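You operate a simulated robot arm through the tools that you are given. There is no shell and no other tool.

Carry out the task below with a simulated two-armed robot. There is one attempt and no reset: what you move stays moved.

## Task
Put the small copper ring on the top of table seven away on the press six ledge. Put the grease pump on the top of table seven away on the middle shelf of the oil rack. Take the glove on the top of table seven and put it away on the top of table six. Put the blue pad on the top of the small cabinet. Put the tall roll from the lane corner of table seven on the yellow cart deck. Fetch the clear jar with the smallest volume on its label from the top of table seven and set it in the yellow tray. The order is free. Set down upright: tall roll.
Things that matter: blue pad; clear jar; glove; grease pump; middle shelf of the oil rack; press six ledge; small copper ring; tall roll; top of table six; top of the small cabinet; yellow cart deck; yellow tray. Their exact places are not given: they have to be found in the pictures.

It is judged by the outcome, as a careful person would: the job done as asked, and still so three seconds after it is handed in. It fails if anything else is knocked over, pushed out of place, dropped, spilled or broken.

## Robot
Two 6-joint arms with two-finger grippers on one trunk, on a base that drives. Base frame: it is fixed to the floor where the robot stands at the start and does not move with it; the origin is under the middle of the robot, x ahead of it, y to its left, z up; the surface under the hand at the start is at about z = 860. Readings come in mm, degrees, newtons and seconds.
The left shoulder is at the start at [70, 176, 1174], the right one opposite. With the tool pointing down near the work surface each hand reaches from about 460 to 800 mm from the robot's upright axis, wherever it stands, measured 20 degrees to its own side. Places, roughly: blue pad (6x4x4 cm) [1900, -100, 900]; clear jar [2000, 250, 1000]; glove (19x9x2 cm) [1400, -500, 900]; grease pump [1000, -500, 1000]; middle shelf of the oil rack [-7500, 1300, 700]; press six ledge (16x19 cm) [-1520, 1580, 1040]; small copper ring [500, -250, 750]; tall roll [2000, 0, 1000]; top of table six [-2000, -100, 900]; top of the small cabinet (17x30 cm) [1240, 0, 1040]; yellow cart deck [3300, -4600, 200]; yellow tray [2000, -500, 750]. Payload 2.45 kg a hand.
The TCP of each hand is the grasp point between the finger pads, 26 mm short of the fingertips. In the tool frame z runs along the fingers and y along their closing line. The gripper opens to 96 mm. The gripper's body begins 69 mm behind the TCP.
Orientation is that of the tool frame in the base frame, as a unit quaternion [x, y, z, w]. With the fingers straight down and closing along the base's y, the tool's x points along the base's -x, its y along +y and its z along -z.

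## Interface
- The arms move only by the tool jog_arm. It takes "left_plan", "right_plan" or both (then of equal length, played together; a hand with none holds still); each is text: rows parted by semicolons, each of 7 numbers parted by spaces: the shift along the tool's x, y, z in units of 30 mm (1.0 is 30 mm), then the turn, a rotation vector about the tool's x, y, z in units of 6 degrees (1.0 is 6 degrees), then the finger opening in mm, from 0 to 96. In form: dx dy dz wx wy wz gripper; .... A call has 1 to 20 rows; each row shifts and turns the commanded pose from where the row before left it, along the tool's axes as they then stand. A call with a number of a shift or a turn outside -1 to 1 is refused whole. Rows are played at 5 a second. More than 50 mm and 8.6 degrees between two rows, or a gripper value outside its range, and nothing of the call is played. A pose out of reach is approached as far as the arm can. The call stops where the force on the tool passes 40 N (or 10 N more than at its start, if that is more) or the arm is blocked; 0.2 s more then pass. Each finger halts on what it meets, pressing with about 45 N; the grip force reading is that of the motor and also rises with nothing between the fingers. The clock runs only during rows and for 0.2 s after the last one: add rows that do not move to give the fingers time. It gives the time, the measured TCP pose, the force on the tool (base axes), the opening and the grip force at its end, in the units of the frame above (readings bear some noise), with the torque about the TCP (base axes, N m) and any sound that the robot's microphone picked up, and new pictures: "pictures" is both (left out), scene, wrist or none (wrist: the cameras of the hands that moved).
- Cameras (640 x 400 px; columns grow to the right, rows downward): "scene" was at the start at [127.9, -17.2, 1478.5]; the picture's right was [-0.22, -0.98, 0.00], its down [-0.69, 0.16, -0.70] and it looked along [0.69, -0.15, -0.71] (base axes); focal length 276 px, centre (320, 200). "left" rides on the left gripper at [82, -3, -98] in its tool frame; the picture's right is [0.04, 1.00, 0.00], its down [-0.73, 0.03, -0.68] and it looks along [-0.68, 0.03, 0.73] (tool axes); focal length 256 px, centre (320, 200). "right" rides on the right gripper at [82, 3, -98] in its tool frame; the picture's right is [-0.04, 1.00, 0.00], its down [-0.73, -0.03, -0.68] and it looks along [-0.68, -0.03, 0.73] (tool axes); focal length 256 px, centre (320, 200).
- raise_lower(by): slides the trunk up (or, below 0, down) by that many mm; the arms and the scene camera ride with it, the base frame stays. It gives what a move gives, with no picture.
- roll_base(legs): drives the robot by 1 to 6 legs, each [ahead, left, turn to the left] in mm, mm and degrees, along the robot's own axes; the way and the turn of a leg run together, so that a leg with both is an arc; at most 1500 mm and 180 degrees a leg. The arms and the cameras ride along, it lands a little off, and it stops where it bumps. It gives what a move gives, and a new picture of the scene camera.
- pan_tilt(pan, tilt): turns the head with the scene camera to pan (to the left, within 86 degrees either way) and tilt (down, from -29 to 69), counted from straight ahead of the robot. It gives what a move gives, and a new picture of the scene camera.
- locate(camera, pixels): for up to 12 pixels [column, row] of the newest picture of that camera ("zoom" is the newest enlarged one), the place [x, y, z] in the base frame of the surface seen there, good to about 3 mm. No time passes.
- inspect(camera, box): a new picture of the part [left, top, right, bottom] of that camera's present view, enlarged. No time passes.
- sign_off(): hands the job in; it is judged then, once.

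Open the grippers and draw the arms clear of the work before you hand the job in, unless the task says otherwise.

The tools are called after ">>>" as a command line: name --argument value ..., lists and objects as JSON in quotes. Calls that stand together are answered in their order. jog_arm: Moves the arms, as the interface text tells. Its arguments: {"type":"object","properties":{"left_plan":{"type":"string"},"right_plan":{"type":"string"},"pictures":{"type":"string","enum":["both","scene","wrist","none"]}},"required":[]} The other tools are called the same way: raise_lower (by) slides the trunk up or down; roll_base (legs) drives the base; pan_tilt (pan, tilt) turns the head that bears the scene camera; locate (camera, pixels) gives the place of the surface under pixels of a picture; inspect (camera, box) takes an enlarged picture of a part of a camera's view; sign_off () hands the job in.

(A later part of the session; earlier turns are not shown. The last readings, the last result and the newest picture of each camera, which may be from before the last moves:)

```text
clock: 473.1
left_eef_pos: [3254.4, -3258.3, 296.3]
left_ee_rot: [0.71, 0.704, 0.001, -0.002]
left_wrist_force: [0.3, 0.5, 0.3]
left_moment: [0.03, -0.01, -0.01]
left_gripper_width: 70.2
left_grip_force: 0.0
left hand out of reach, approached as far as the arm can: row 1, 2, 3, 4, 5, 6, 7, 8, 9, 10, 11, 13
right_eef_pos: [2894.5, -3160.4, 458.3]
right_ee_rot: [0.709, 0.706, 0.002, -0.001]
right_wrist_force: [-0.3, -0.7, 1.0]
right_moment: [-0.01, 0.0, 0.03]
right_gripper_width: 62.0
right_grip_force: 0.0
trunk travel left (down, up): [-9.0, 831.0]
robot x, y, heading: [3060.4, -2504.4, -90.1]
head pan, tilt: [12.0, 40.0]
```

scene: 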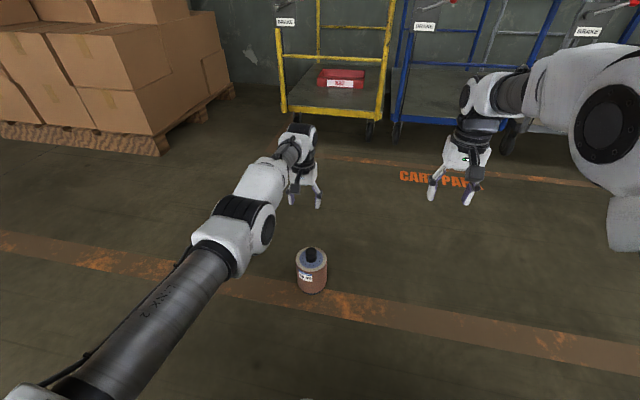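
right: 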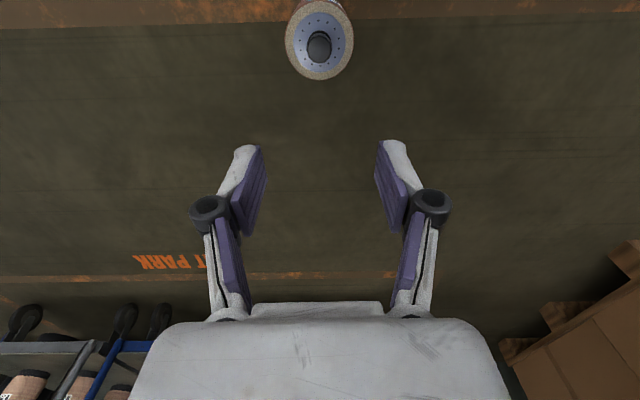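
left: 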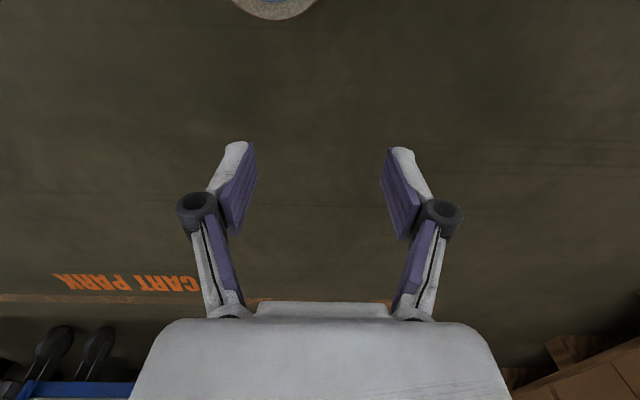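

The left arm did not follow as commanded (hand at (3254,-3258,296)). I issue still rows to see whether it settles.

>>> jog_arm --left_plan "0 0 0 0 0 0 70; 0 0 0 0 0 0 70; 0 0 0 0 0 0 70" --pictures "none"

```text
clock: 473.9
left_eef_pos: [3254.8, -3259.3, 296.4]
left_ee_rot: [0.709, 0.705, 0.0, -0.002]
left_wrist_force: [0.0, 0.2, -0.8]
left_moment: [-0.04, -0.02, -0.01]
left_gripper_width: 70.2
left_grip_force: 0.0
right_eef_pos: [2893.9, -3161.1, 458.0]
right_ee_rot: [0.709, 0.705, 0.002, -0.002]
right_wrist_force: [-0.4, 0.5, 0.2]
right_moment: [0.02, 0.01, 0.02]
right_gripper_width: 62.0
right_grip_force: 0.1
trunk travel left (down, up): [-9.0, 831.0]
robot x, y, heading: [3059.5, -2501.3, -90.1]
head pan, tilt: [12.0, 40.0]
```

It holds there; the arm is fully stretched. I try pulling it straight back toward the robot.

>>> jog_arm --left_plan "1 0 0 0 0 0 70; 1 0 0 0 0 0 70; 1 0 0 0 0 0 70; 0 0 0 0 0 0 70" --pictures "none"

```text
clock: 474.9
left_eef_pos: [3253.5, -3258.6, 296.2]
left_ee_rot: [0.709, 0.705, 0.0, -0.001]
left_wrist_force: [1.1, 1.5, -0.8]
left_moment: [0.0, 0.0, -0.01]
left_gripper_width: 70.0
left_grip_force: 0.0
left hand out of reach, approached as far as the arm can: row 1, 2, 3
right_eef_pos: [2893.8, -3160.8, 457.8]
right_ee_rot: [0.708, 0.706, 0.002, -0.002]
right_wrist_force: [-0.2, -0.5, 0.4]
right_moment: [-0.02, 0.01, -0.01]
right_gripper_width: 61.8
right_grip_force: 0.1
trunk travel left (down, up): [-9.0, 831.0]
robot x, y, heading: [3060.4, -2502.8, -90.2]
head pan, tilt: [12.0, 40.0]
```

Pulling straight does nothing (singular stretch). I try moving back together with upward motion and a pitch of the tool.

>>> jog_arm --left_plan "0 0 -1 0 -1 0 70; 0 0 -1 0 -1 0 70; 0.5 0 -1 0 -1 0 70; 0.5 0 -1 0 -1 0 70" --pictures "none"

```text
clock: 475.9
left_eef_pos: [3241.4, -3327.0, 477.5]
left_ee_rot: [0.693, 0.69, -0.147, 0.146]
left_wrist_force: [0.8, 0.3, 0.1]
left_moment: [-0.02, -0.02, -0.02]
left_gripper_width: 69.9
left_grip_force: 0.0
left hand out of reach, approached as far as the arm can: row 1, 2, 3, 4
right_eef_pos: [2893.3, -3160.0, 461.3]
right_ee_rot: [0.708, 0.706, 0.002, -0.001]
right_wrist_force: [-0.7, 0.2, -0.2]
right_moment: [-0.01, 0.03, -0.03]
right_gripper_width: 62.2
right_grip_force: 0.0
trunk travel left (down, up): [-9.0, 831.0]
robot x, y, heading: [3062.9, -2501.5, -90.4]
head pan, tilt: [12.0, 40.0]
```

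Still on the boundary, but it follows combined motions. I undo the pitch while lifting and shifting sideways to get the elbow to bend.

>>> jog_arm --left_plan "1 0 0 0 1 0 70; 1 0 0 0 1 0 70; 1 0 0 0 1 0 70; 1 0 0 0 1 0 70; 1 -1 0 0 0 0 70; 1 -1 0 0 0 0 70; 1 -1 0 0 0 0 70; 1 -1 0 0 0 0 70" --pictures "scene"

```text
clock: 477.6
left_eef_pos: [3169.3, -3228.7, 477.2]
left_ee_rot: [0.709, 0.705, 0.0, -0.001]
left_wrist_force: [0.5, -0.2, 0.4]
left_moment: [0.0, 0.0, -0.01]
left_gripper_width: 69.9
left_grip_force: 0.1
left hand out of reach, approached as far as the arm can: row 1, 2, 3, 4, 5, 6, 7, 8
right_eef_pos: [2893.6, -3162.0, 458.9]
right_ee_rot: [0.709, 0.705, 0.002, -0.002]
right_wrist_force: [0.5, -0.1, 0.5]
right_moment: [-0.01, -0.03, -0.04]
right_gripper_width: 61.9
right_grip_force: 0.2
trunk travel left (down, up): [-9.0, 831.0]
robot x, y, heading: [3059.9, -2498.7, -90.3]
head pan, tilt: [12.0, 40.0]
```

scene: 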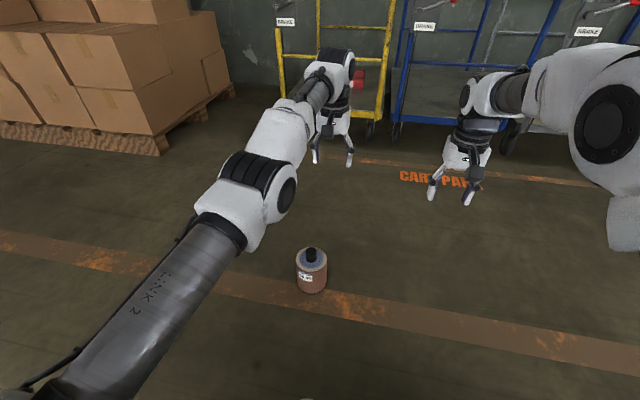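

The hand follows sideways but the elbow stays straight. I try strong up-and-back steps to make the elbow bend.

>>> jog_arm --left_plan "1 0 -1 0 0 0 70; 1 0 -1 0 0 0 70; 1 0 -1 0 0 0 70; 1 0 -1 0 0 0 70; 1 0 -1 0 0 0 70; 1 0 -1 0 0 0 70; 1 0 0 0 0 0 70; 1 0 0 0 0 0 70" --pictures "none"

```text
clock: 479.4
left_eef_pos: [3162.3, -3203.3, 552.2]
left_ee_rot: [0.709, 0.705, 0.001, -0.001]
left_wrist_force: [0.4, 0.2, 0.4]
left_moment: [0.02, -0.01, 0.03]
left_gripper_width: 70.3
left_grip_force: 0.0
left hand out of reach, approached as far as the arm can: row 1, 2, 3, 4, 5, 6, 7, 8
right_eef_pos: [2893.7, -3160.9, 458.3]
right_ee_rot: [0.709, 0.706, 0.003, -0.001]
right_wrist_force: [1.2, 0.2, 0.4]
right_moment: [-0.01, 0.02, 0.0]
right_gripper_width: 61.9
right_grip_force: 0.1
trunk travel left (down, up): [-9.0, 831.0]
robot x, y, heading: [3060.4, -2503.9, -90.4]
head pan, tilt: [12.0, 40.0]
```

Still stretched. I try moving outward to the left with downward and backward components.

>>> jog_arm --left_plan "0 1 0.5 0 0 0 70; 0.3 1 0.5 0 0 0 70; 0.5 1 0.5 0 0 0 70; 0.5 1 0.5 0 0 0 70; 0.7 1 0.5 0 0 0 70; 1 1 0.5 0 0 0 70; 1 1 0.5 0 0 0 70; 1 1 0.5 0 0 0 70" --pictures "scene"

```text
clock: 481.2
left_eef_pos: [3182.5, -3209.6, 546.1]
left_ee_rot: [0.709, 0.705, 0.001, -0.001]
left_wrist_force: [0.5, 0.2, -0.5]
left_moment: [0.02, 0.02, 0.01]
left_gripper_width: 70.1
left_grip_force: 0.0
left hand out of reach, approached as far as the arm can: row 1, 2, 3, 4, 5, 6, 7, 8
right_eef_pos: [2894.3, -3160.7, 458.6]
right_ee_rot: [0.708, 0.706, 0.002, -0.002]
right_wrist_force: [-0.8, 0.2, 0.2]
right_moment: [-0.01, 0.01, 0.02]
right_gripper_width: 61.9
right_grip_force: 0.1
trunk travel left (down, up): [-9.0, 831.0]
robot x, y, heading: [3060.0, -2500.9, -90.0]
head pan, tilt: [12.0, 40.0]
```

scene: 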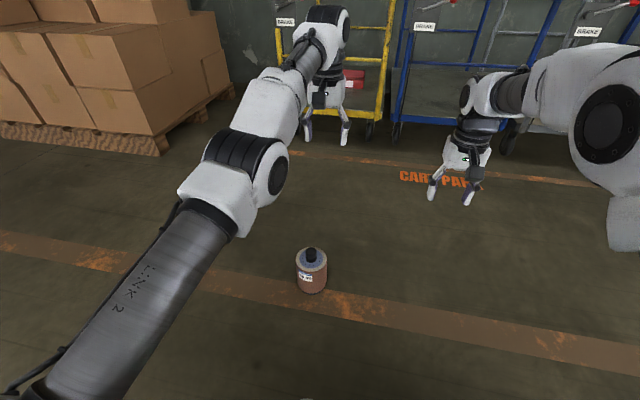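

I try moving along the boundary downward with only a slight inward bias, so the elbow can start to bend.

>>> jog_arm --left_plan "-0.33 0 1 0 0 0 70; -0.3 0 1 0 0 0 70; -0.25 0 1 0 0 0 70; -0.2 0 1 0 0 0 70; -0.13 0 1 0 0 0 70; -0.07 0 1 0 0 0 70; 0 0 1 0 0 0 70; 0.1 0 1 0 0 0 70" --pictures "none"

```text
clock: 483.1
left_eef_pos: [3178.3, -3249.4, 305.0]
left_ee_rot: [0.709, 0.706, 0.001, -0.001]
left_wrist_force: [-0.3, -0.1, -0.3]
left_moment: [-0.04, 0.0, 0.0]
left_gripper_width: 69.9
left_grip_force: 0.2
right_eef_pos: [2894.4, -3160.7, 458.6]
right_ee_rot: [0.709, 0.705, 0.002, -0.002]
right_wrist_force: [0.0, -0.4, 0.5]
right_moment: [0.01, 0.02, -0.02]
right_gripper_width: 61.9
right_grip_force: 0.0
trunk travel left (down, up): [-9.0, 831.0]
robot x, y, heading: [3057.6, -2501.9, -90.1]
head pan, tilt: [12.0, 40.0]
```

That worked (no reach warning; arm slightly bent now). I now pull the hand back gradually.

>>> jog_arm --left_plan "0.2 0 0.2 0 0 0 70; 0.3 0 0.2 0 0 0 70; 0.4 0.3 0.1 0 0 0 70; 0.6 0.4 0 0 0 0 70; 0.8 0.4 0 0 0 0 70; 0.6 0.1 0 0 0 0 70; 0 0 0 0 0 0 70" --pictures "both"

```text
clock: 484.6
left_eef_pos: [3189.5, -3249.6, 287.7]
left_ee_rot: [0.709, 0.705, 0.0, -0.001]
left_wrist_force: [0.0, 0.8, 0.0]
left_moment: [0.0, 0.03, -0.03]
left_gripper_width: 70.2
left_grip_force: 0.0
left hand out of reach, approached as far as the arm can: row 1, 2, 3, 4, 5, 6
right_eef_pos: [2894.7, -3160.5, 459.1]
right_ee_rot: [0.708, 0.706, 0.003, 0.0]
right_wrist_force: [0.3, 0.0, 0.4]
right_moment: [-0.02, -0.03, -0.02]
right_gripper_width: 62.4
right_grip_force: 0.1
trunk travel left (down, up): [-9.0, 831.0]
robot x, y, heading: [3059.5, -2507.6, -90.4]
head pan, tilt: [12.0, 40.0]
```

scene: 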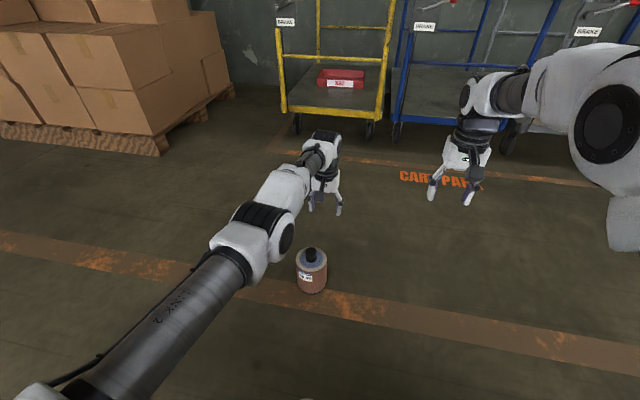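
left: 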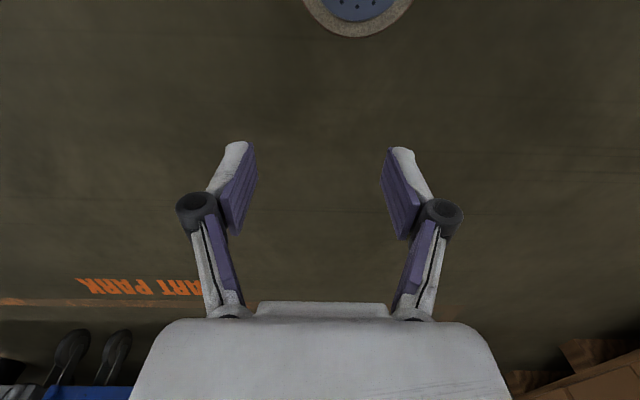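

The elbow is bent the wrong way (down). I stretch out fully, then go up along the boundary with a slight inward bias so that it bends upward.

>>> jog_arm --left_plan "-1 0 0 0 0 0 70; -1 0 0 0 0 0 70; 0.08 0 -1 0 0 0 70; 0.14 0 -1 0 0 0 70; 0.19 0 -1 0 0 0 70; 0.24 0 -1 0 0 0 70; 0.3 0 -1 0 0 0 70; 0.36 0 -1 0 0 0 70; 0.42 0 -1 0 0 0 70" --pictures "scene"

```text
clock: 486.6
left_eef_pos: [3193.7, -3225.5, 501.9]
left_ee_rot: [0.709, 0.705, 0.001, -0.003]
left_wrist_force: [-0.2, -0.2, 0.2]
left_moment: [0.0, 0.04, 0.01]
left_gripper_width: 69.8
left_grip_force: 0.2
left hand out of reach, approached as far as the arm can: row 1, 2, 4, 5, 7, 8, 9
right_eef_pos: [2894.0, -3160.9, 459.4]
right_ee_rot: [0.708, 0.706, 0.003, -0.001]
right_wrist_force: [0.5, -0.9, -0.4]
right_moment: [0.03, 0.02, 0.02]
right_gripper_width: 61.9
right_grip_force: 0.1
trunk travel left (down, up): [-9.0, 831.0]
robot x, y, heading: [3060.7, -2504.5, -90.3]
head pan, tilt: [12.0, 40.0]
```

scene: 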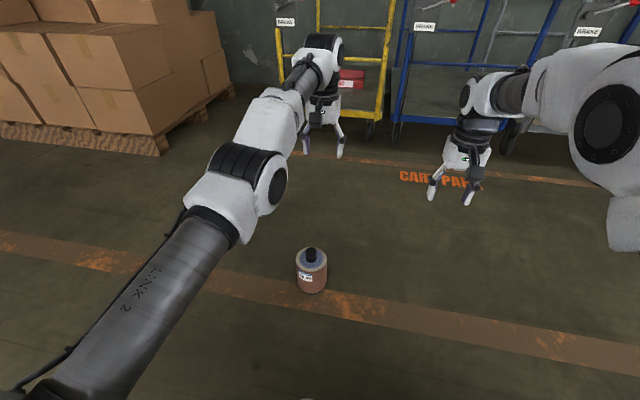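

Fully stretched again at elevation. Now I try down-moves with slightly inside targets from this straight state.

>>> jog_arm --left_plan "-0.2 0 1 0 0 0 70; -0.1 0 1 0 0 0 70; 0 0 1 0 0 0 70; 0.1 0 1 0 0 0 70; 0.2 0 1 0 0 0 70" --pictures "scene"

```text
clock: 487.9
left_eef_pos: [3184.2, -3249.7, 354.3]
left_ee_rot: [0.709, 0.706, 0.0, 0.0]
left_wrist_force: [-0.1, 0.1, -0.1]
left_moment: [0.01, 0.02, 0.02]
left_gripper_width: 70.0
left_grip_force: 0.1
left hand out of reach, approached as far as the arm can: row 2, 4, 5
right_eef_pos: [2894.2, -3161.0, 459.4]
right_ee_rot: [0.709, 0.705, 0.002, -0.001]
right_wrist_force: [0.8, 0.4, 0.8]
right_moment: [-0.01, -0.02, 0.02]
right_gripper_width: 62.0
right_grip_force: 0.1
trunk travel left (down, up): [-9.0, 831.0]
robot x, y, heading: [3058.4, -2500.1, -90.2]
head pan, tilt: [12.0, 40.0]
```

scene: 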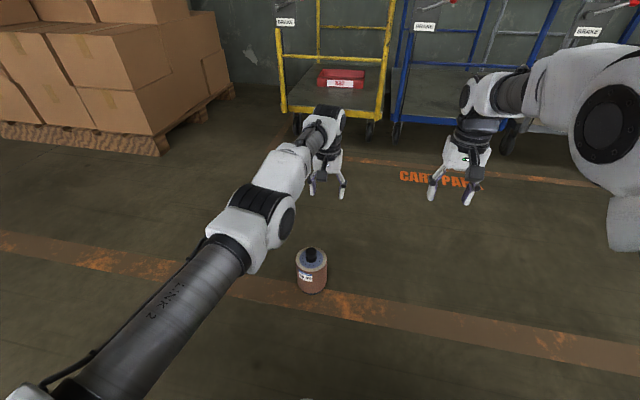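

I check the left arm's joints' heights to understand its posture.

>>> locate --camera "scene" --pixels '[[262, 205], [240, 235], [285, 225], [100, 360], [200, 265], [300, 160], [325, 125], [330, 160], [590, 115], [480, 90], [620, 60], [465, 150]]'

```text
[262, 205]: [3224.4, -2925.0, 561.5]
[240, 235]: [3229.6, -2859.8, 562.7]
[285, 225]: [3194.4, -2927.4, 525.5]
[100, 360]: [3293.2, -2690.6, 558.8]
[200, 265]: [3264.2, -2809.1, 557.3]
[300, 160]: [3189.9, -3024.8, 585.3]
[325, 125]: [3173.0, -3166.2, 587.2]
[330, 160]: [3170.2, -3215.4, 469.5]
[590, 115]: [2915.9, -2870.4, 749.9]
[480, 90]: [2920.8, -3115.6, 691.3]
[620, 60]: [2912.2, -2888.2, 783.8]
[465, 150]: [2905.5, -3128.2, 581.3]
```

The left elbow is indeed bent downward. I push it straight at height, then come down with an outward bias so it passes through straight, and then try bending inward.

>>> jog_arm --left_plan "-0.3 0 -1 0 0 0 70; -0.2 0 -1 0 0 0 70; -0.1 0 -1 0 0 0 70; 0 0 -1 0 0 0 70; -1 0 0 0 0 0 70; -1 0 0 0 0 0 70; -1 0 0 0 0 0 70; -1 0 1 0 0 0 70; -1 0 1 0 0 0 70; -1 0 1 0 0 0 70; -0.8 0 1 0 0 0 70; -0.6 0 1 0 0 0 70; -0.5 0 1 0 0 0 70; -0.4 0 1 0 0 0 70; 0 0 1 0 0 0 70; 0.2 0 1 0 0 0 70; 0.3 0 1 0 0 0 70" --pictures "scene"

```text
clock: 491.4
left_eef_pos: [3234.7, -3242.1, 170.1]
left_ee_rot: [0.709, 0.705, 0.0, -0.001]
left_wrist_force: [-0.5, 0.7, 1.0]
left_moment: [0.04, 0.01, 0.0]
left_gripper_width: 69.9
left_grip_force: 0.0
left hand out of reach, approached as far as the arm can: row 1, 2, 3, 4, 5, 6, 7, 8, 9, 10, 11, 12, 13, 14
right_eef_pos: [2894.0, -3160.6, 458.7]
right_ee_rot: [0.709, 0.705, 0.002, 0.0]
right_wrist_force: [1.3, 0.1, -0.8]
right_moment: [-0.01, -0.01, -0.03]
right_gripper_width: 61.9
right_grip_force: 0.1
trunk travel left (down, up): [-9.0, 831.0]
robot x, y, heading: [3058.3, -2502.8, -90.2]
head pan, tilt: [12.0, 40.0]
```

scene: 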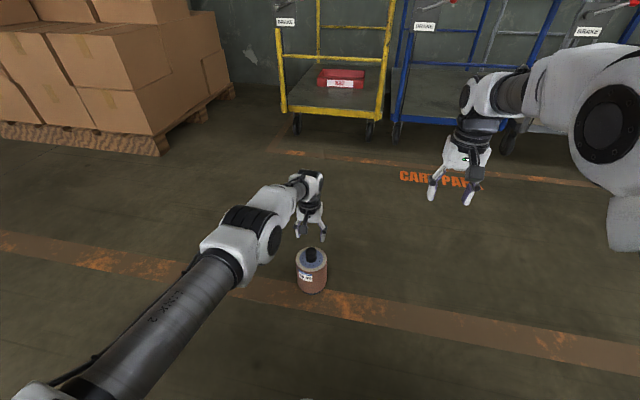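

The last rows went through without warning. The hand is low and near the roll, so I go straight up now.

>>> jog_arm --left_plan "0 0 -1 0 0 0 70; 0 0 -1 0 0 0 70; 0 0 -1 0 0 0 70; 0 0 -1 0 0 0 70; 0 0 0 0 0 0 70" --pictures "scene"

>>> locate --camera "scene" --pixels '[[262, 210], [240, 240], [200, 275], [120, 345], [285, 190], [300, 170], [310, 160]]'

```text
clock: 492.6
left_eef_pos: [3235.7, -3244.1, 287.3]
left_ee_rot: [0.71, 0.704, 0.0, -0.001]
left_wrist_force: [0.6, -0.1, 0.3]
left_moment: [-0.03, 0.0, -0.01]
left_gripper_width: 69.9
left_grip_force: 0.0
right_eef_pos: [2894.9, -3161.4, 458.9]
right_ee_rot: [0.708, 0.706, 0.002, -0.001]
right_wrist_force: [0.2, 1.3, -0.5]
right_moment: [-0.01, 0.01, 0.01]
right_gripper_width: 61.9
right_grip_force: 0.0
trunk travel left (down, up): [-9.0, 831.0]
robot x, y, heading: [3058.9, -2500.8, -90.6]
head pan, tilt: [12.0, 40.0]
```

scene: 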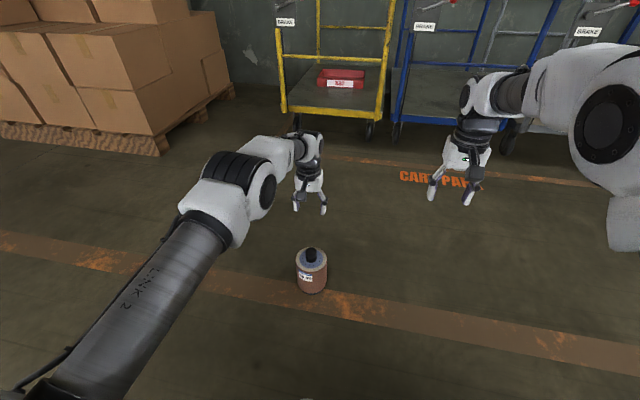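

```text
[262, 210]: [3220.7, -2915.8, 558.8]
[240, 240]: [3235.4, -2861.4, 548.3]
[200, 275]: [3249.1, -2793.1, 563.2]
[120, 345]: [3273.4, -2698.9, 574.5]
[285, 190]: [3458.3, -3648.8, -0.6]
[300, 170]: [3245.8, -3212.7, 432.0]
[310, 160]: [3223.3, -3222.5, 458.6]
```

The elbow is up again and the arm is free. I move the hand over the knob at (3212,-3160).

>>> jog_arm --left_plan "0.7 -0.19 0 0 0 0 70; 0.7 -0.19 0 0 0 0 70; 0.7 -0.19 0 0 0 0 70; 0.7 -0.19 0 0 0 0 70; 0 0 0 0 0 0 70" --pictures "both"

```text
clock: 493.9
left_eef_pos: [3212.3, -3155.6, 289.0]
left_ee_rot: [0.709, 0.705, -0.001, 0.0]
left_wrist_force: [-0.5, 0.1, 0.2]
left_moment: [0.01, 0.01, -0.02]
left_gripper_width: 70.0
left_grip_force: 0.0
right_eef_pos: [2893.8, -3160.6, 459.0]
right_ee_rot: [0.708, 0.706, 0.003, -0.001]
right_wrist_force: [0.8, 0.4, 0.2]
right_moment: [0.02, 0.0, 0.03]
right_gripper_width: 62.0
right_grip_force: 0.1
trunk travel left (down, up): [-9.0, 831.0]
robot x, y, heading: [3060.0, -2500.0, -90.2]
head pan, tilt: [12.0, 40.0]
```

scene: 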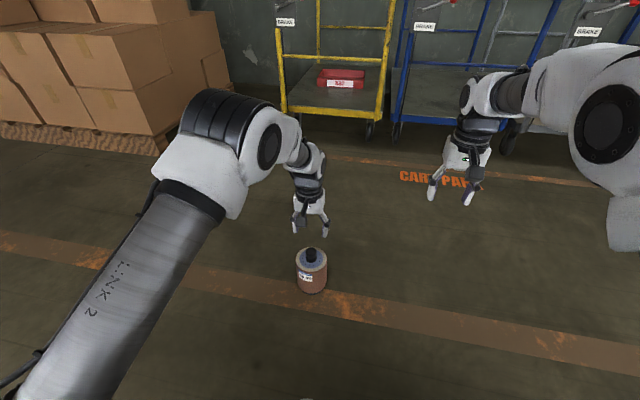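
left: 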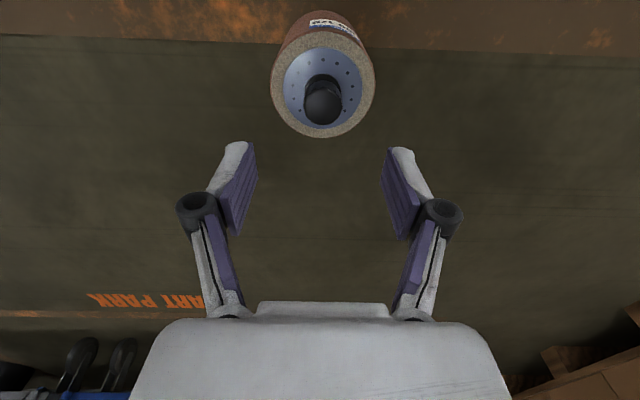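

The arm now responds. The knob is 5 mm toward tool -x and 2 mm toward +y. I correct and descend to z≈230.

>>> jog_arm --left_plan "-0.18 0.08 0.6 0 0 0 70; 0 0 0.7 0 0 0 70; 0 0 0.67 0 0 0 70; 0 0 0 0 0 0 70" --pictures "wrist"

```text
clock: 494.9
left_eef_pos: [3215.6, -3161.8, 226.9]
left_ee_rot: [0.71, 0.704, -0.001, -0.001]
left_wrist_force: [-0.1, -0.6, 0.5]
left_moment: [0.01, -0.02, 0.0]
left_gripper_width: 70.1
left_grip_force: 0.1
right_eef_pos: [2893.5, -3160.3, 459.3]
right_ee_rot: [0.708, 0.706, 0.002, -0.001]
right_wrist_force: [0.5, 0.0, 0.4]
right_moment: [-0.01, 0.03, 0.01]
right_gripper_width: 61.8
right_grip_force: 0.0
trunk travel left (down, up): [-9.0, 831.0]
robot x, y, heading: [3058.5, -2502.6, -90.2]
head pan, tilt: [12.0, 40.0]
```

left: 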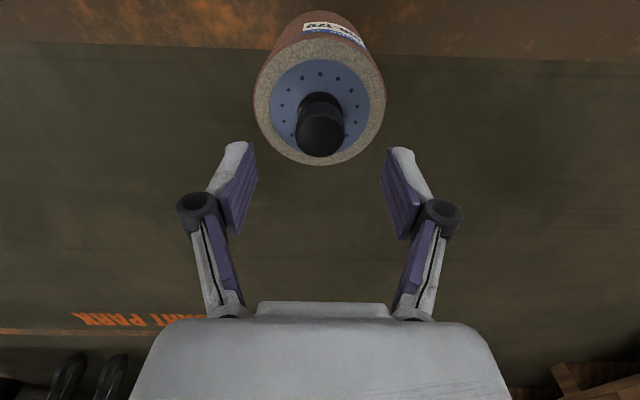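

The knob is centred. I descend to z≈174 and close.

>>> jog_arm --left_plan "0 0 0.6 0 0 0 70; 0 0 0.7 0 0 0 70; 0 0 0.47 0 0 0 70; 0 0 0 0 0 0 70; 0 0 0 0 0 0 55; 0 0 0 0 0 0 42; 0 0 0 0 0 0 28; 0 0 0 0 0 0 10; 0 0 0 0 0 0 0; 0 0 0 0 0 0 0; 0 0 0 0 0 0 0" --pictures "wrist"

```text
clock: 497.2
left_eef_pos: [3214.8, -3159.1, 174.4]
left_ee_rot: [0.709, 0.705, -0.001, 0.0]
left_wrist_force: [3.0, -0.3, -0.1]
left_moment: [-0.13, -0.24, 0.01]
left_gripper_width: 31.0
left_grip_force: 45.3
right_eef_pos: [2893.2, -3161.6, 458.9]
right_ee_rot: [0.708, 0.706, 0.003, -0.001]
right_wrist_force: [1.1, 0.8, 0.5]
right_moment: [-0.01, 0.04, -0.02]
right_gripper_width: 62.0
right_grip_force: 0.0
trunk travel left (down, up): [-9.0, 831.0]
robot x, y, heading: [3062.2, -2504.0, -90.2]
head pan, tilt: [12.0, 40.0]
```

left: 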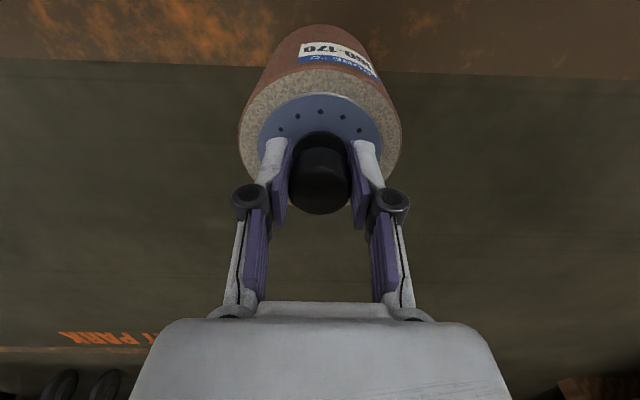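

The roll is gripped by the left hand. I lift it, and at the same time tuck the right hand far to the right side so it will clear the cart's hoop.

>>> jog_arm --left_plan "0 0 -0.2 0 0 0 0; 0 0 -0.4 0 0 0 0; 0 0 -0.7 0 0 0 0; 0 0 -1 0 0 0 0; 0 0 -1 0 0 0 0; 0.1 0 -1 0 0 0 0; 0.1 0 -1 0 0 0 0; 0.1 0 -1 0 0 0 0; 0.1 0 -1 0 0 0 0; 0.1 0 -1 0 0 0 0; 0.1 0 -1 0 0 0 0; 0.1 0 -1 0 0 0 0; 0.1 0 -1 0 0 0 0; 0.1 0 -0.8 0 0 0 0; 0.1 0 -0.5 0 0 0 0; 0.1 0 0 0 0 0 0; 0.1 0 0 0 0 0 0" --right_plan "1 -0.77 0 0 0 0 96; 1 -0.77 0 0 0 0 96; 1 -0.77 0 0 0 0 96; 1 -0.77 0 0 0 0 96; 1 -0.77 0 0 0 0 96; 1 -0.77 0 0 0 0 96; 1 -0.77 0 0 0 0 96; 1 -0.77 0 0 0 0 96; 1 -0.77 0 0 0 0 96; 1 -0.77 0 0 0 0 96; 1 -0.77 0 0 0 0 96; 1 -0.77 0 0 0 0 96; 1 -0.77 0 0 0 0 96; 1 -0.77 0 0 0 0 96; 1 -0.77 0 0 0 0 96; 1 -0.77 0 0 0 0 96; 1 -0.77 0 0 0 0 96" --pictures "scene"

```text
clock: 500.9
left_eef_pos: [3214.5, -3126.2, 554.5]
left_ee_rot: [0.71, 0.704, 0.0, -0.001]
left_wrist_force: [-0.1, 0.3, -8.4]
left_moment: [0.06, -0.01, 0.02]
left_gripper_width: 31.1
left_grip_force: 44.9
right_eef_pos: [2624.4, -2868.1, 338.7]
right_ee_rot: [0.708, 0.706, 0.003, -0.003]
right_wrist_force: [-0.5, 0.0, -0.2]
right_moment: [0.03, -0.01, 0.0]
right_gripper_width: 95.8
right_grip_force: 0.0
right hand out of reach, approached as far as the arm can: row 9, 10, 11, 12, 13, 14, 15, 16, 17
trunk travel left (down, up): [-9.0, 831.0]
robot x, y, heading: [3057.2, -2502.0, -90.2]
head pan, tilt: [12.0, 40.0]
```

scene: 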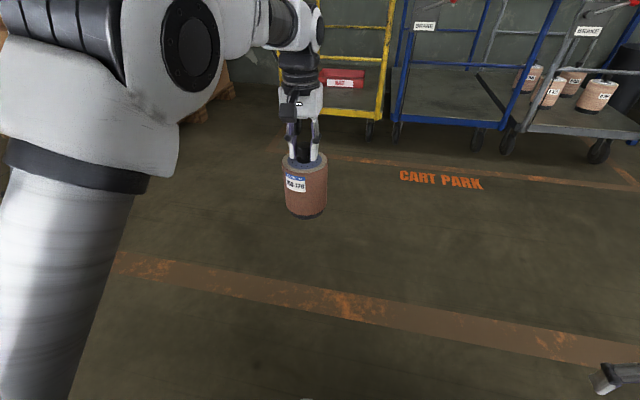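

The roll hangs upright from the left hand. I turn to heading 245, strafe east and advance part way toward the gap between cart and boxes.

>>> roll_base --legs '[[0, 0, -25], [-344, 737, 0], [700, 327, 0]]'

>>> pan_tilt --pan 0 --tilt 32

```text
clock: 505.1
left_eef_pos: [3454.2, -3142.9, 553.5]
left_ee_rot: [0.842, 0.539, 0.0, -0.002]
left_wrist_force: [-0.6, -0.8, -9.9]
left_moment: [0.05, -0.01, -0.01]
left_gripper_width: 31.4
left_grip_force: 45.3
right_eef_pos: [3023.1, -2663.1, 339.4]
right_ee_rot: [0.842, 0.54, 0.002, -0.003]
right_wrist_force: [0.9, 0.2, 0.1]
right_moment: [0.01, 0.0, -0.01]
right_gripper_width: 95.8
right_grip_force: 0.1
trunk travel left (down, up): [-9.0, 831.0]
robot x, y, heading: [3570.1, -2512.9, -114.5]
head pan, tilt: [12.0, 40.0]
stopped in leg 2: the robot was blocked; the commanded pose is now the measured one
```

scene: 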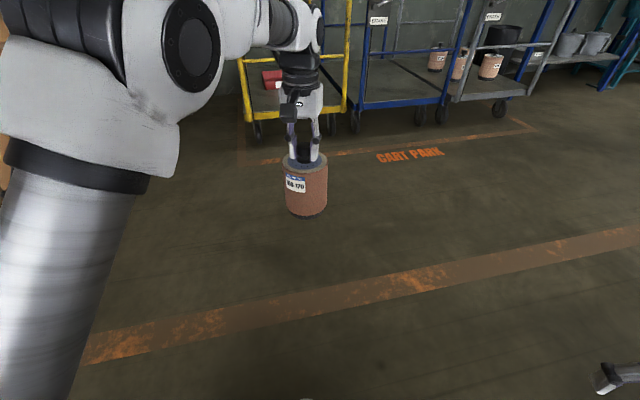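

```text
clock: 505.9
left_eef_pos: [3454.0, -3143.1, 555.1]
left_ee_rot: [0.843, 0.538, 0.001, -0.001]
left_wrist_force: [0.0, 0.2, -8.6]
left_moment: [0.02, -0.02, 0.03]
left_gripper_width: 30.8
left_grip_force: 44.9
right_eef_pos: [3022.7, -2664.7, 339.3]
right_ee_rot: [0.842, 0.539, 0.002, -0.002]
right_wrist_force: [-0.8, 0.6, -0.1]
right_moment: [0.01, 0.01, -0.04]
right_gripper_width: 96.0
right_grip_force: 0.1
trunk travel left (down, up): [-9.0, 831.0]
robot x, y, heading: [3572.6, -2512.4, -114.6]
head pan, tilt: [0.0, 32.0]
```

scene: 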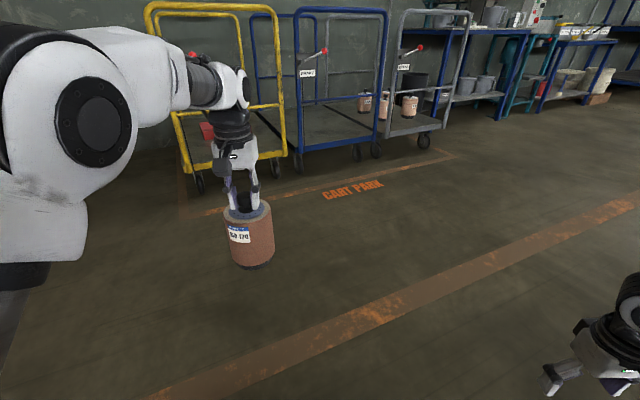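

Something blocked the base on its left. I look left to see what it is.

>>> pan_tilt --pan 86 --tilt 35

```text
clock: 507.5
left_eef_pos: [3453.6, -3144.1, 554.3]
left_ee_rot: [0.843, 0.539, 0.0, -0.001]
left_wrist_force: [0.8, 0.4, -8.6]
left_moment: [0.05, -0.01, -0.02]
left_gripper_width: 31.3
left_grip_force: 45.2
right_eef_pos: [3023.8, -2664.1, 338.8]
right_ee_rot: [0.842, 0.54, 0.002, -0.002]
right_wrist_force: [-0.4, 0.4, 0.7]
right_moment: [0.01, 0.04, -0.01]
right_gripper_width: 96.1
right_grip_force: 0.0
trunk travel left (down, up): [-9.0, 831.0]
robot x, y, heading: [3573.7, -2510.7, -114.8]
head pan, tilt: [85.9, 35.0]
```

scene: 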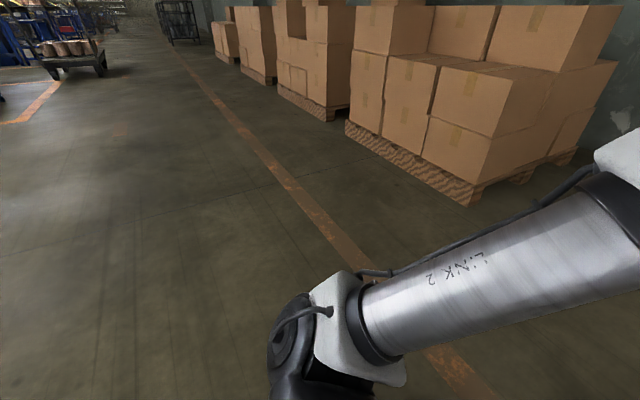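

>>> pan_tilt --pan 86 --tilt 66

>>> pan_tilt --pan -86 --tilt 50

```text
clock: 508.4
left_eef_pos: [3454.1, -3142.4, 554.0]
left_ee_rot: [0.842, 0.539, -0.001, 0.0]
left_wrist_force: [0.3, -0.2, -8.4]
left_moment: [0.05, 0.0, 0.02]
left_gripper_width: 31.0
left_grip_force: 44.1
right_eef_pos: [3024.7, -2662.5, 339.6]
right_ee_rot: [0.842, 0.539, 0.002, -0.002]
right_wrist_force: [0.9, 0.9, 0.4]
right_moment: [0.0, 0.0, 0.03]
right_gripper_width: 95.7
right_grip_force: 0.2
trunk travel left (down, up): [-9.0, 831.0]
robot x, y, heading: [3573.3, -2510.8, -114.8]
head pan, tilt: [85.9, 66.0]
```

scene: 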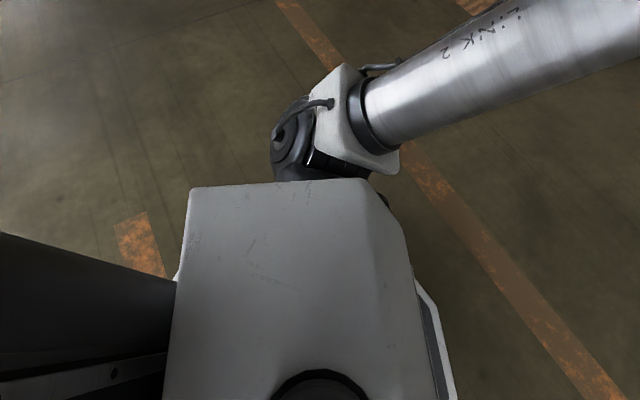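

```text
clock: 511.1
left_eef_pos: [3454.5, -3142.3, 555.1]
left_ee_rot: [0.843, 0.539, 0.001, -0.001]
left_wrist_force: [0.2, 0.6, -9.4]
left_moment: [-0.01, -0.06, 0.01]
left_gripper_width: 31.1
left_grip_force: 45.2
right_eef_pos: [3023.8, -2663.3, 339.1]
right_ee_rot: [0.842, 0.54, 0.003, -0.003]
right_wrist_force: [-1.0, -0.5, 0.2]
right_moment: [0.01, 0.0, 0.01]
right_gripper_width: 96.1
right_grip_force: 0.2
trunk travel left (down, up): [-9.0, 831.0]
robot x, y, heading: [3576.8, -2512.8, -115.0]
head pan, tilt: [-85.9, 50.0]
```

scene: 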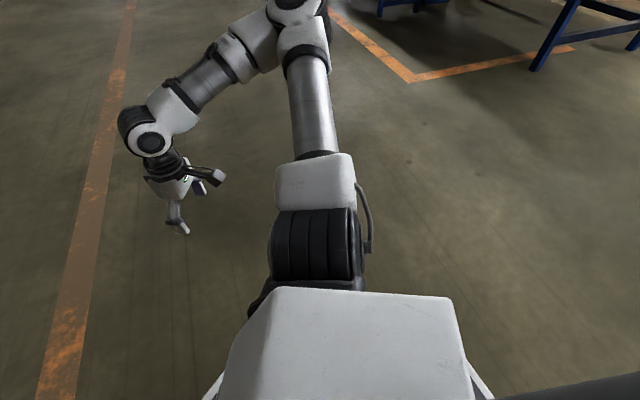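

Nothing stands there; the stop may have been spurious. I retry with a shorter leg to the east.

>>> roll_base --legs '[[-125, 267, 0]]'

```text
clock: 511.8
left_eef_pos: [3454.4, -3141.8, 552.8]
left_ee_rot: [0.842, 0.539, 0.002, -0.002]
left_wrist_force: [0.3, -0.4, -9.1]
left_moment: [0.03, -0.03, 0.03]
left_gripper_width: 31.0
left_grip_force: 44.9
right_eef_pos: [3024.6, -2662.8, 340.5]
right_ee_rot: [0.842, 0.54, 0.002, -0.003]
right_wrist_force: [0.1, 0.1, -0.1]
right_moment: [-0.02, -0.01, -0.02]
right_gripper_width: 95.8
right_grip_force: 0.0
trunk travel left (down, up): [-9.0, 831.0]
robot x, y, heading: [3573.8, -2510.9, -114.8]
head pan, tilt: [-85.9, 50.0]
stopped in leg 1: the robot was blocked; the commanded pose is now the measured one
```

scene: 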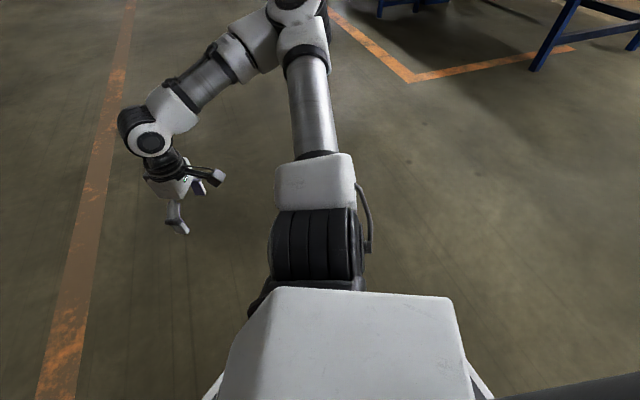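

It is blocked again toward +x, as if by a limit. I test moving south instead (toward the cart front).

>>> roll_base --legs '[[270, 125, 0]]'

>>> pan_tilt --pan 30 --tilt 30

```text
clock: 514.0
left_eef_pos: [3461.9, -3435.6, 552.3]
left_ee_rot: [0.839, 0.544, 0.001, -0.002]
left_wrist_force: [-0.4, 0.1, -9.1]
left_moment: [0.01, -0.01, -0.01]
left_gripper_width: 31.3
left_grip_force: 45.5
right_eef_pos: [3027.1, -2963.8, 339.4]
right_ee_rot: [0.839, 0.544, 0.002, -0.003]
right_wrist_force: [-0.1, 0.6, -0.3]
right_moment: [-0.03, -0.03, -0.03]
right_gripper_width: 95.9
right_grip_force: 0.1
trunk travel left (down, up): [-9.0, 831.0]
robot x, y, heading: [3571.8, -2802.8, -114.0]
head pan, tilt: [-85.9, 50.0]
stopped in leg 1: the robot was blocked; the commanded pose is now the measured one
```

scene: 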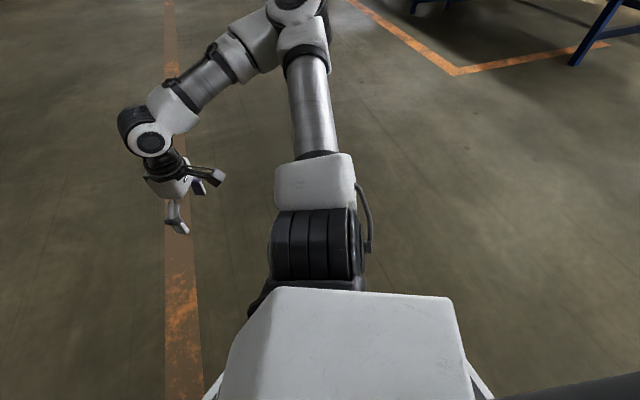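

```text
clock: 515.9
left_eef_pos: [3463.3, -3436.0, 553.3]
left_ee_rot: [0.839, 0.545, 0.0, -0.001]
left_wrist_force: [-1.0, 0.1, -8.3]
left_moment: [0.07, -0.03, 0.01]
left_gripper_width: 30.8
left_grip_force: 45.0
right_eef_pos: [3026.4, -2962.7, 338.5]
right_ee_rot: [0.839, 0.544, 0.002, -0.002]
right_wrist_force: [0.1, 0.0, 0.3]
right_moment: [-0.01, -0.02, -0.02]
right_gripper_width: 96.2
right_grip_force: 0.1
trunk travel left (down, up): [-9.0, 831.0]
robot x, y, heading: [3571.1, -2805.0, -113.9]
head pan, tilt: [30.0, 30.0]
```

scene: 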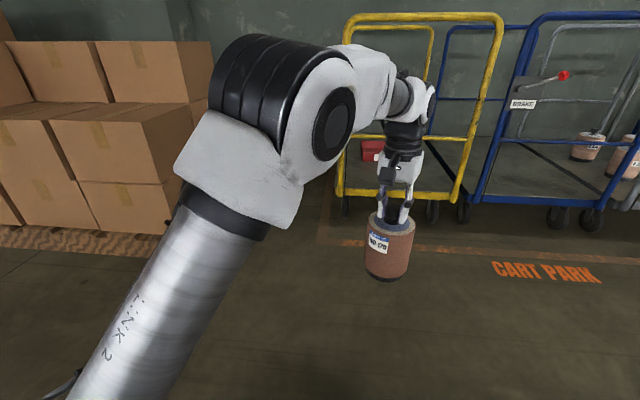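

There seems to be a boundary at about x≈3570 for the robot's centre, so the cart must be served from its front, through the hoop. I measure the hoop's bars from here.

>>> inspect --camera "scene" --box '[320, 0, 520, 220]'

>>> locate --camera "scene" --pixels '[[430, 15], [375, 17], [437, 138], [370, 139], [375, 193], [440, 196], [486, 60], [352, 60], [340, 150], [475, 120], [450, 150], [360, 165]]'

```text
1.82 times, centred on (420, 110) of scene
```

zoom: 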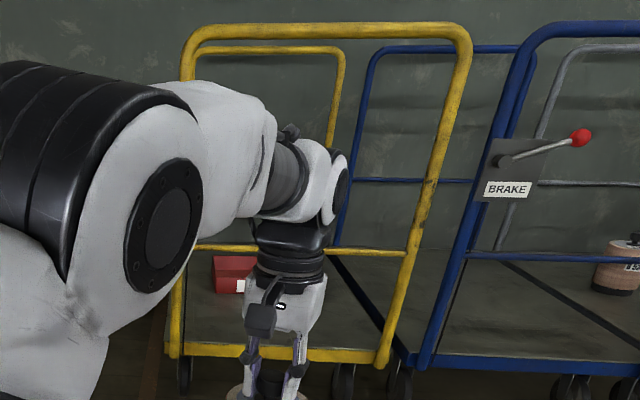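

```text
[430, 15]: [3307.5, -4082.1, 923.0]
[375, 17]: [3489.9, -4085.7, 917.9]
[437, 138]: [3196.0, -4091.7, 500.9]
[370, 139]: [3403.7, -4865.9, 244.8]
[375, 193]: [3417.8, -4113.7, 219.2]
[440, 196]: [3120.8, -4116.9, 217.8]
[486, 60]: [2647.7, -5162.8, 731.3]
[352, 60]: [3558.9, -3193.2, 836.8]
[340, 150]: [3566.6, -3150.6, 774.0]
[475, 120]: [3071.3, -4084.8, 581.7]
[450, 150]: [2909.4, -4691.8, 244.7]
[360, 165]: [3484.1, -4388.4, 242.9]
```

The hoop has a lower opening between deck (z≈245) and crossbar (z≈495), wide enough for the roll if the hand is held horizontally. I will set the roll on the floor again and regrip its knob with a horizontal hand. First I turn south and shift to x≈3150.

>>> roll_base --legs '[[0, -60, 0], [0, 0, 24], [0, -360, 0]]'

>>> pan_tilt --pan 10 --tilt 35

```text
clock: 520.1
left_eef_pos: [3307.7, -3403.1, 553.5]
left_ee_rot: [0.708, 0.706, -0.001, -0.002]
left_wrist_force: [0.4, -0.9, -8.5]
left_moment: [0.06, 0.01, 0.02]
left_gripper_width: 31.0
left_grip_force: 44.9
right_eef_pos: [2718.5, -3146.3, 338.9]
right_ee_rot: [0.709, 0.706, 0.002, -0.004]
right_wrist_force: [0.3, -0.3, 0.5]
right_moment: [-0.02, -0.02, 0.02]
right_gripper_width: 96.2
right_grip_force: 0.0
trunk travel left (down, up): [-9.0, 831.0]
robot x, y, heading: [3154.6, -2777.8, -90.3]
head pan, tilt: [30.0, 30.0]
```

scene: 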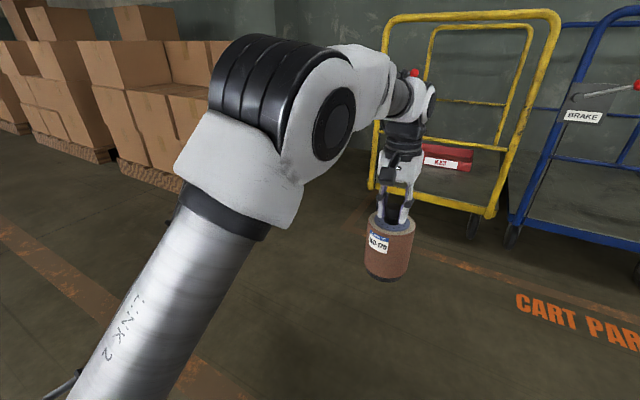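

```text
clock: 520.9
left_eef_pos: [3307.2, -3402.7, 554.5]
left_ee_rot: [0.709, 0.706, 0.001, -0.002]
left_wrist_force: [0.1, -0.1, -9.0]
left_moment: [0.04, -0.01, 0.01]
left_gripper_width: 31.1
left_grip_force: 45.3
right_eef_pos: [2718.7, -3144.6, 339.5]
right_ee_rot: [0.709, 0.705, 0.003, -0.003]
right_wrist_force: [0.2, 0.4, -0.6]
right_moment: [0.0, 0.02, 0.01]
right_gripper_width: 96.0
right_grip_force: 0.0
trunk travel left (down, up): [-9.0, 831.0]
robot x, y, heading: [3153.1, -2779.2, -90.3]
head pan, tilt: [10.0, 35.0]
```

scene: 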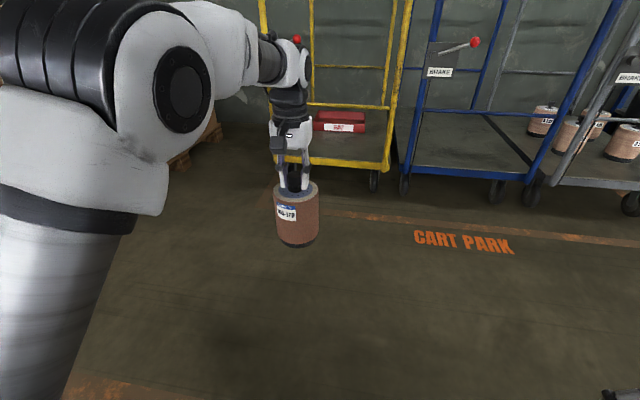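

I lower the roll to the floor here, first to ~15 mm above it.

>>> jog_arm --left_plan "0 0 1 0 0 0 0; 0 0 1 0 0 0 0; 0 0 1 0 0 0 0; 0 0 1 0 0 0 0; 0 0 1 0 0 0 0; 0 0 1 0 0 0 0; 0 0 1 0 0 0 0; 0 0 1 0 0 0 0; 0 0 1 0 0 0 0; 0 0 1 0 0 0 0; 0 0 1 0 0 0 0; 0 0 0.9 0 0 0 0; 0 0 0.4 0 0 0 0; 0 0 0 0 0 0 0" --pictures "none"

```text
clock: 523.9
left_eef_pos: [3306.0, -3403.8, 184.0]
left_ee_rot: [0.708, 0.706, 0.001, -0.002]
left_wrist_force: [1.0, -0.2, -8.0]
left_moment: [0.05, 0.02, -0.02]
left_gripper_width: 31.2
left_grip_force: 44.9
right_eef_pos: [2717.7, -3146.1, 338.8]
right_ee_rot: [0.708, 0.706, 0.002, -0.003]
right_wrist_force: [0.1, 0.4, 0.4]
right_moment: [0.01, -0.01, -0.01]
right_gripper_width: 95.9
right_grip_force: 0.1
trunk travel left (down, up): [-9.0, 831.0]
robot x, y, heading: [3152.8, -2781.0, -90.3]
head pan, tilt: [10.0, 35.0]
```

>>> jog_arm --left_plan "0 0 0.2 0 0 0 0; 0 0 0.08 0 0 0 0; 0 0 0.06 0 0 0 0; 0 0 0 0 0 0 0" --pictures "none"

```text
clock: 524.9
left_eef_pos: [3306.9, -3401.9, 174.0]
left_ee_rot: [0.709, 0.705, -0.001, 0.0]
left_wrist_force: [-0.8, 4.5, 5.1]
left_moment: [0.31, 0.09, -0.01]
left_gripper_width: 30.9
left_grip_force: 44.8
right_eef_pos: [2717.4, -3145.3, 338.4]
right_ee_rot: [0.708, 0.706, 0.001, -0.003]
right_wrist_force: [0.4, -0.5, 0.1]
right_moment: [0.0, 0.01, 0.01]
right_gripper_width: 96.0
right_grip_force: 0.2
trunk travel left (down, up): [-9.0, 831.0]
robot x, y, heading: [3151.7, -2775.3, -90.4]
head pan, tilt: [10.0, 35.0]
```

On the floor. I release and rise to z≈430.

>>> jog_arm --left_plan "0 0 -0.02 0 0 0 34; 0 0 0 0 0 0 42; 0 0 0 0 0 0 54; 0 0 0 0 0 0 66; 0 0 -0.5 0 0 0 66; 0 0 -1 0 0 0 66; 0 0 -1 0 0 0 66; 0 0 -1 0 0 0 66; 0 0 -1 0 0 0 66; 0 0 -1 0 0 0 66; 0 0 -1 0 0 0 66; 0 0 -1 0 0 0 66; 0 0 -1 0 0 0 66; 0 0 0 0 0 0 66" --pictures "both"

```text
clock: 527.9
left_eef_pos: [3307.9, -3401.3, 430.4]
left_ee_rot: [0.709, 0.705, 0.0, -0.001]
left_wrist_force: [1.4, 0.6, 0.1]
left_moment: [-0.01, 0.0, -0.02]
left_gripper_width: 66.4
left_grip_force: 0.2
right_eef_pos: [2718.5, -3145.7, 340.3]
right_ee_rot: [0.708, 0.707, 0.002, -0.002]
right_wrist_force: [-0.6, 0.0, 0.4]
right_moment: [-0.03, 0.01, 0.0]
right_gripper_width: 96.1
right_grip_force: 0.1
trunk travel left (down, up): [-9.0, 831.0]
robot x, y, heading: [3155.7, -2776.1, -90.3]
head pan, tilt: [10.0, 35.0]
```

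scene: 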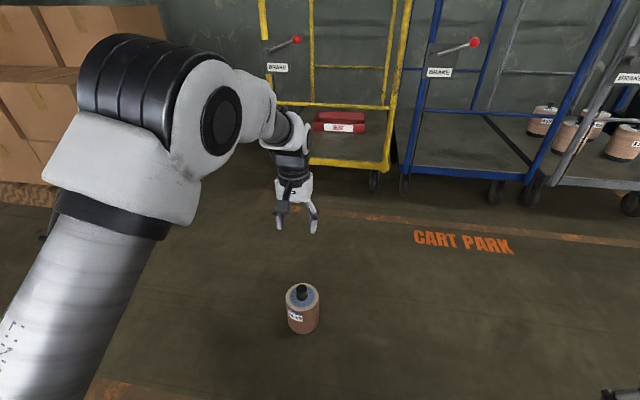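
left: 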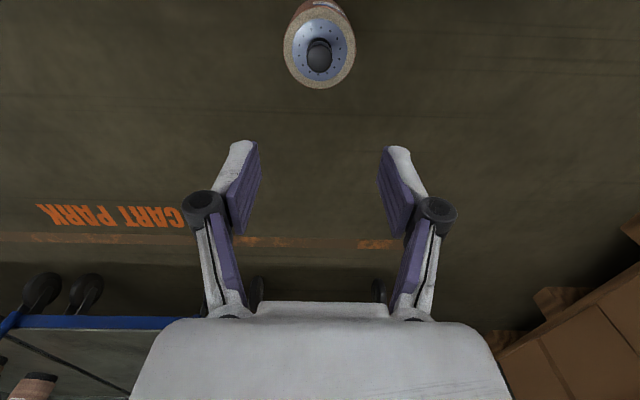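

The roll stands upright on the floor at (303,310). Now I pitch the left hand to horizontal (fingers forward) at this height.

>>> jog_arm --left_plan "0 0 0 0 -1 0 66; 0 0 0 0 -1 0 66; 0 0 0 0 -1 0 66; 0 0 0 0 -1 0 66; 0 0 0 0 -1 0 66; 0 0 0 0 -1 0 66; 0 0 0 0 -1 0 66; 0 0 0 0 -1 0 66; 0 0 0 0 -1 0 66; 0 0 0 0 -1 0 66; 0 0 0 0 -1 0 66; 0 0 0 0 -1 0 66; 0 0 0 0 -1 0 66; 0 0 0 0 -1 0 66; 0 0 0 0 -1 0 66; 0 0 0 0 0 0 66" --pictures "both"

```text
clock: 531.3
left_eef_pos: [3299.0, -3391.2, 524.9]
left_ee_rot: [0.599, 0.606, -0.415, 0.319]
left_wrist_force: [-0.5, -0.4, 0.9]
left_moment: [0.0, 0.01, 0.0]
left_gripper_width: 66.2
left_grip_force: 0.0
left hand out of reach, approached as far as the arm can: row 7, 8, 10, 11, 12, 13, 14, 15
right_eef_pos: [2718.0, -3145.5, 340.5]
right_ee_rot: [0.709, 0.706, 0.001, -0.003]
right_wrist_force: [-0.1, -0.2, 1.0]
right_moment: [-0.05, 0.01, 0.0]
right_gripper_width: 95.8
right_grip_force: 0.1
trunk travel left (down, up): [-9.0, 831.0]
robot x, y, heading: [3151.6, -2781.5, -90.2]
head pan, tilt: [10.0, 35.0]
```

scene: 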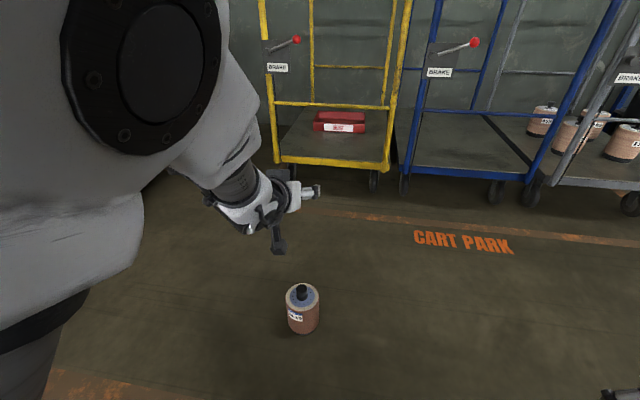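
left: 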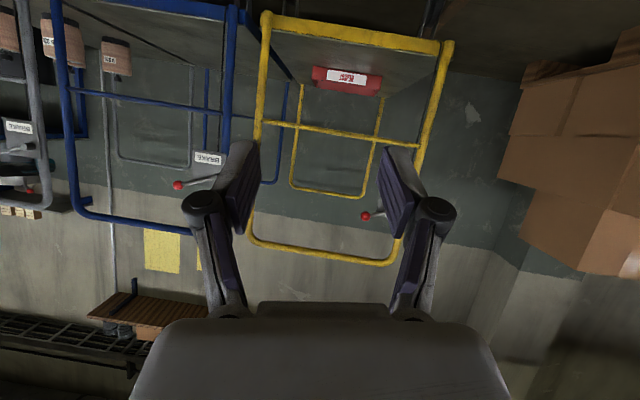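

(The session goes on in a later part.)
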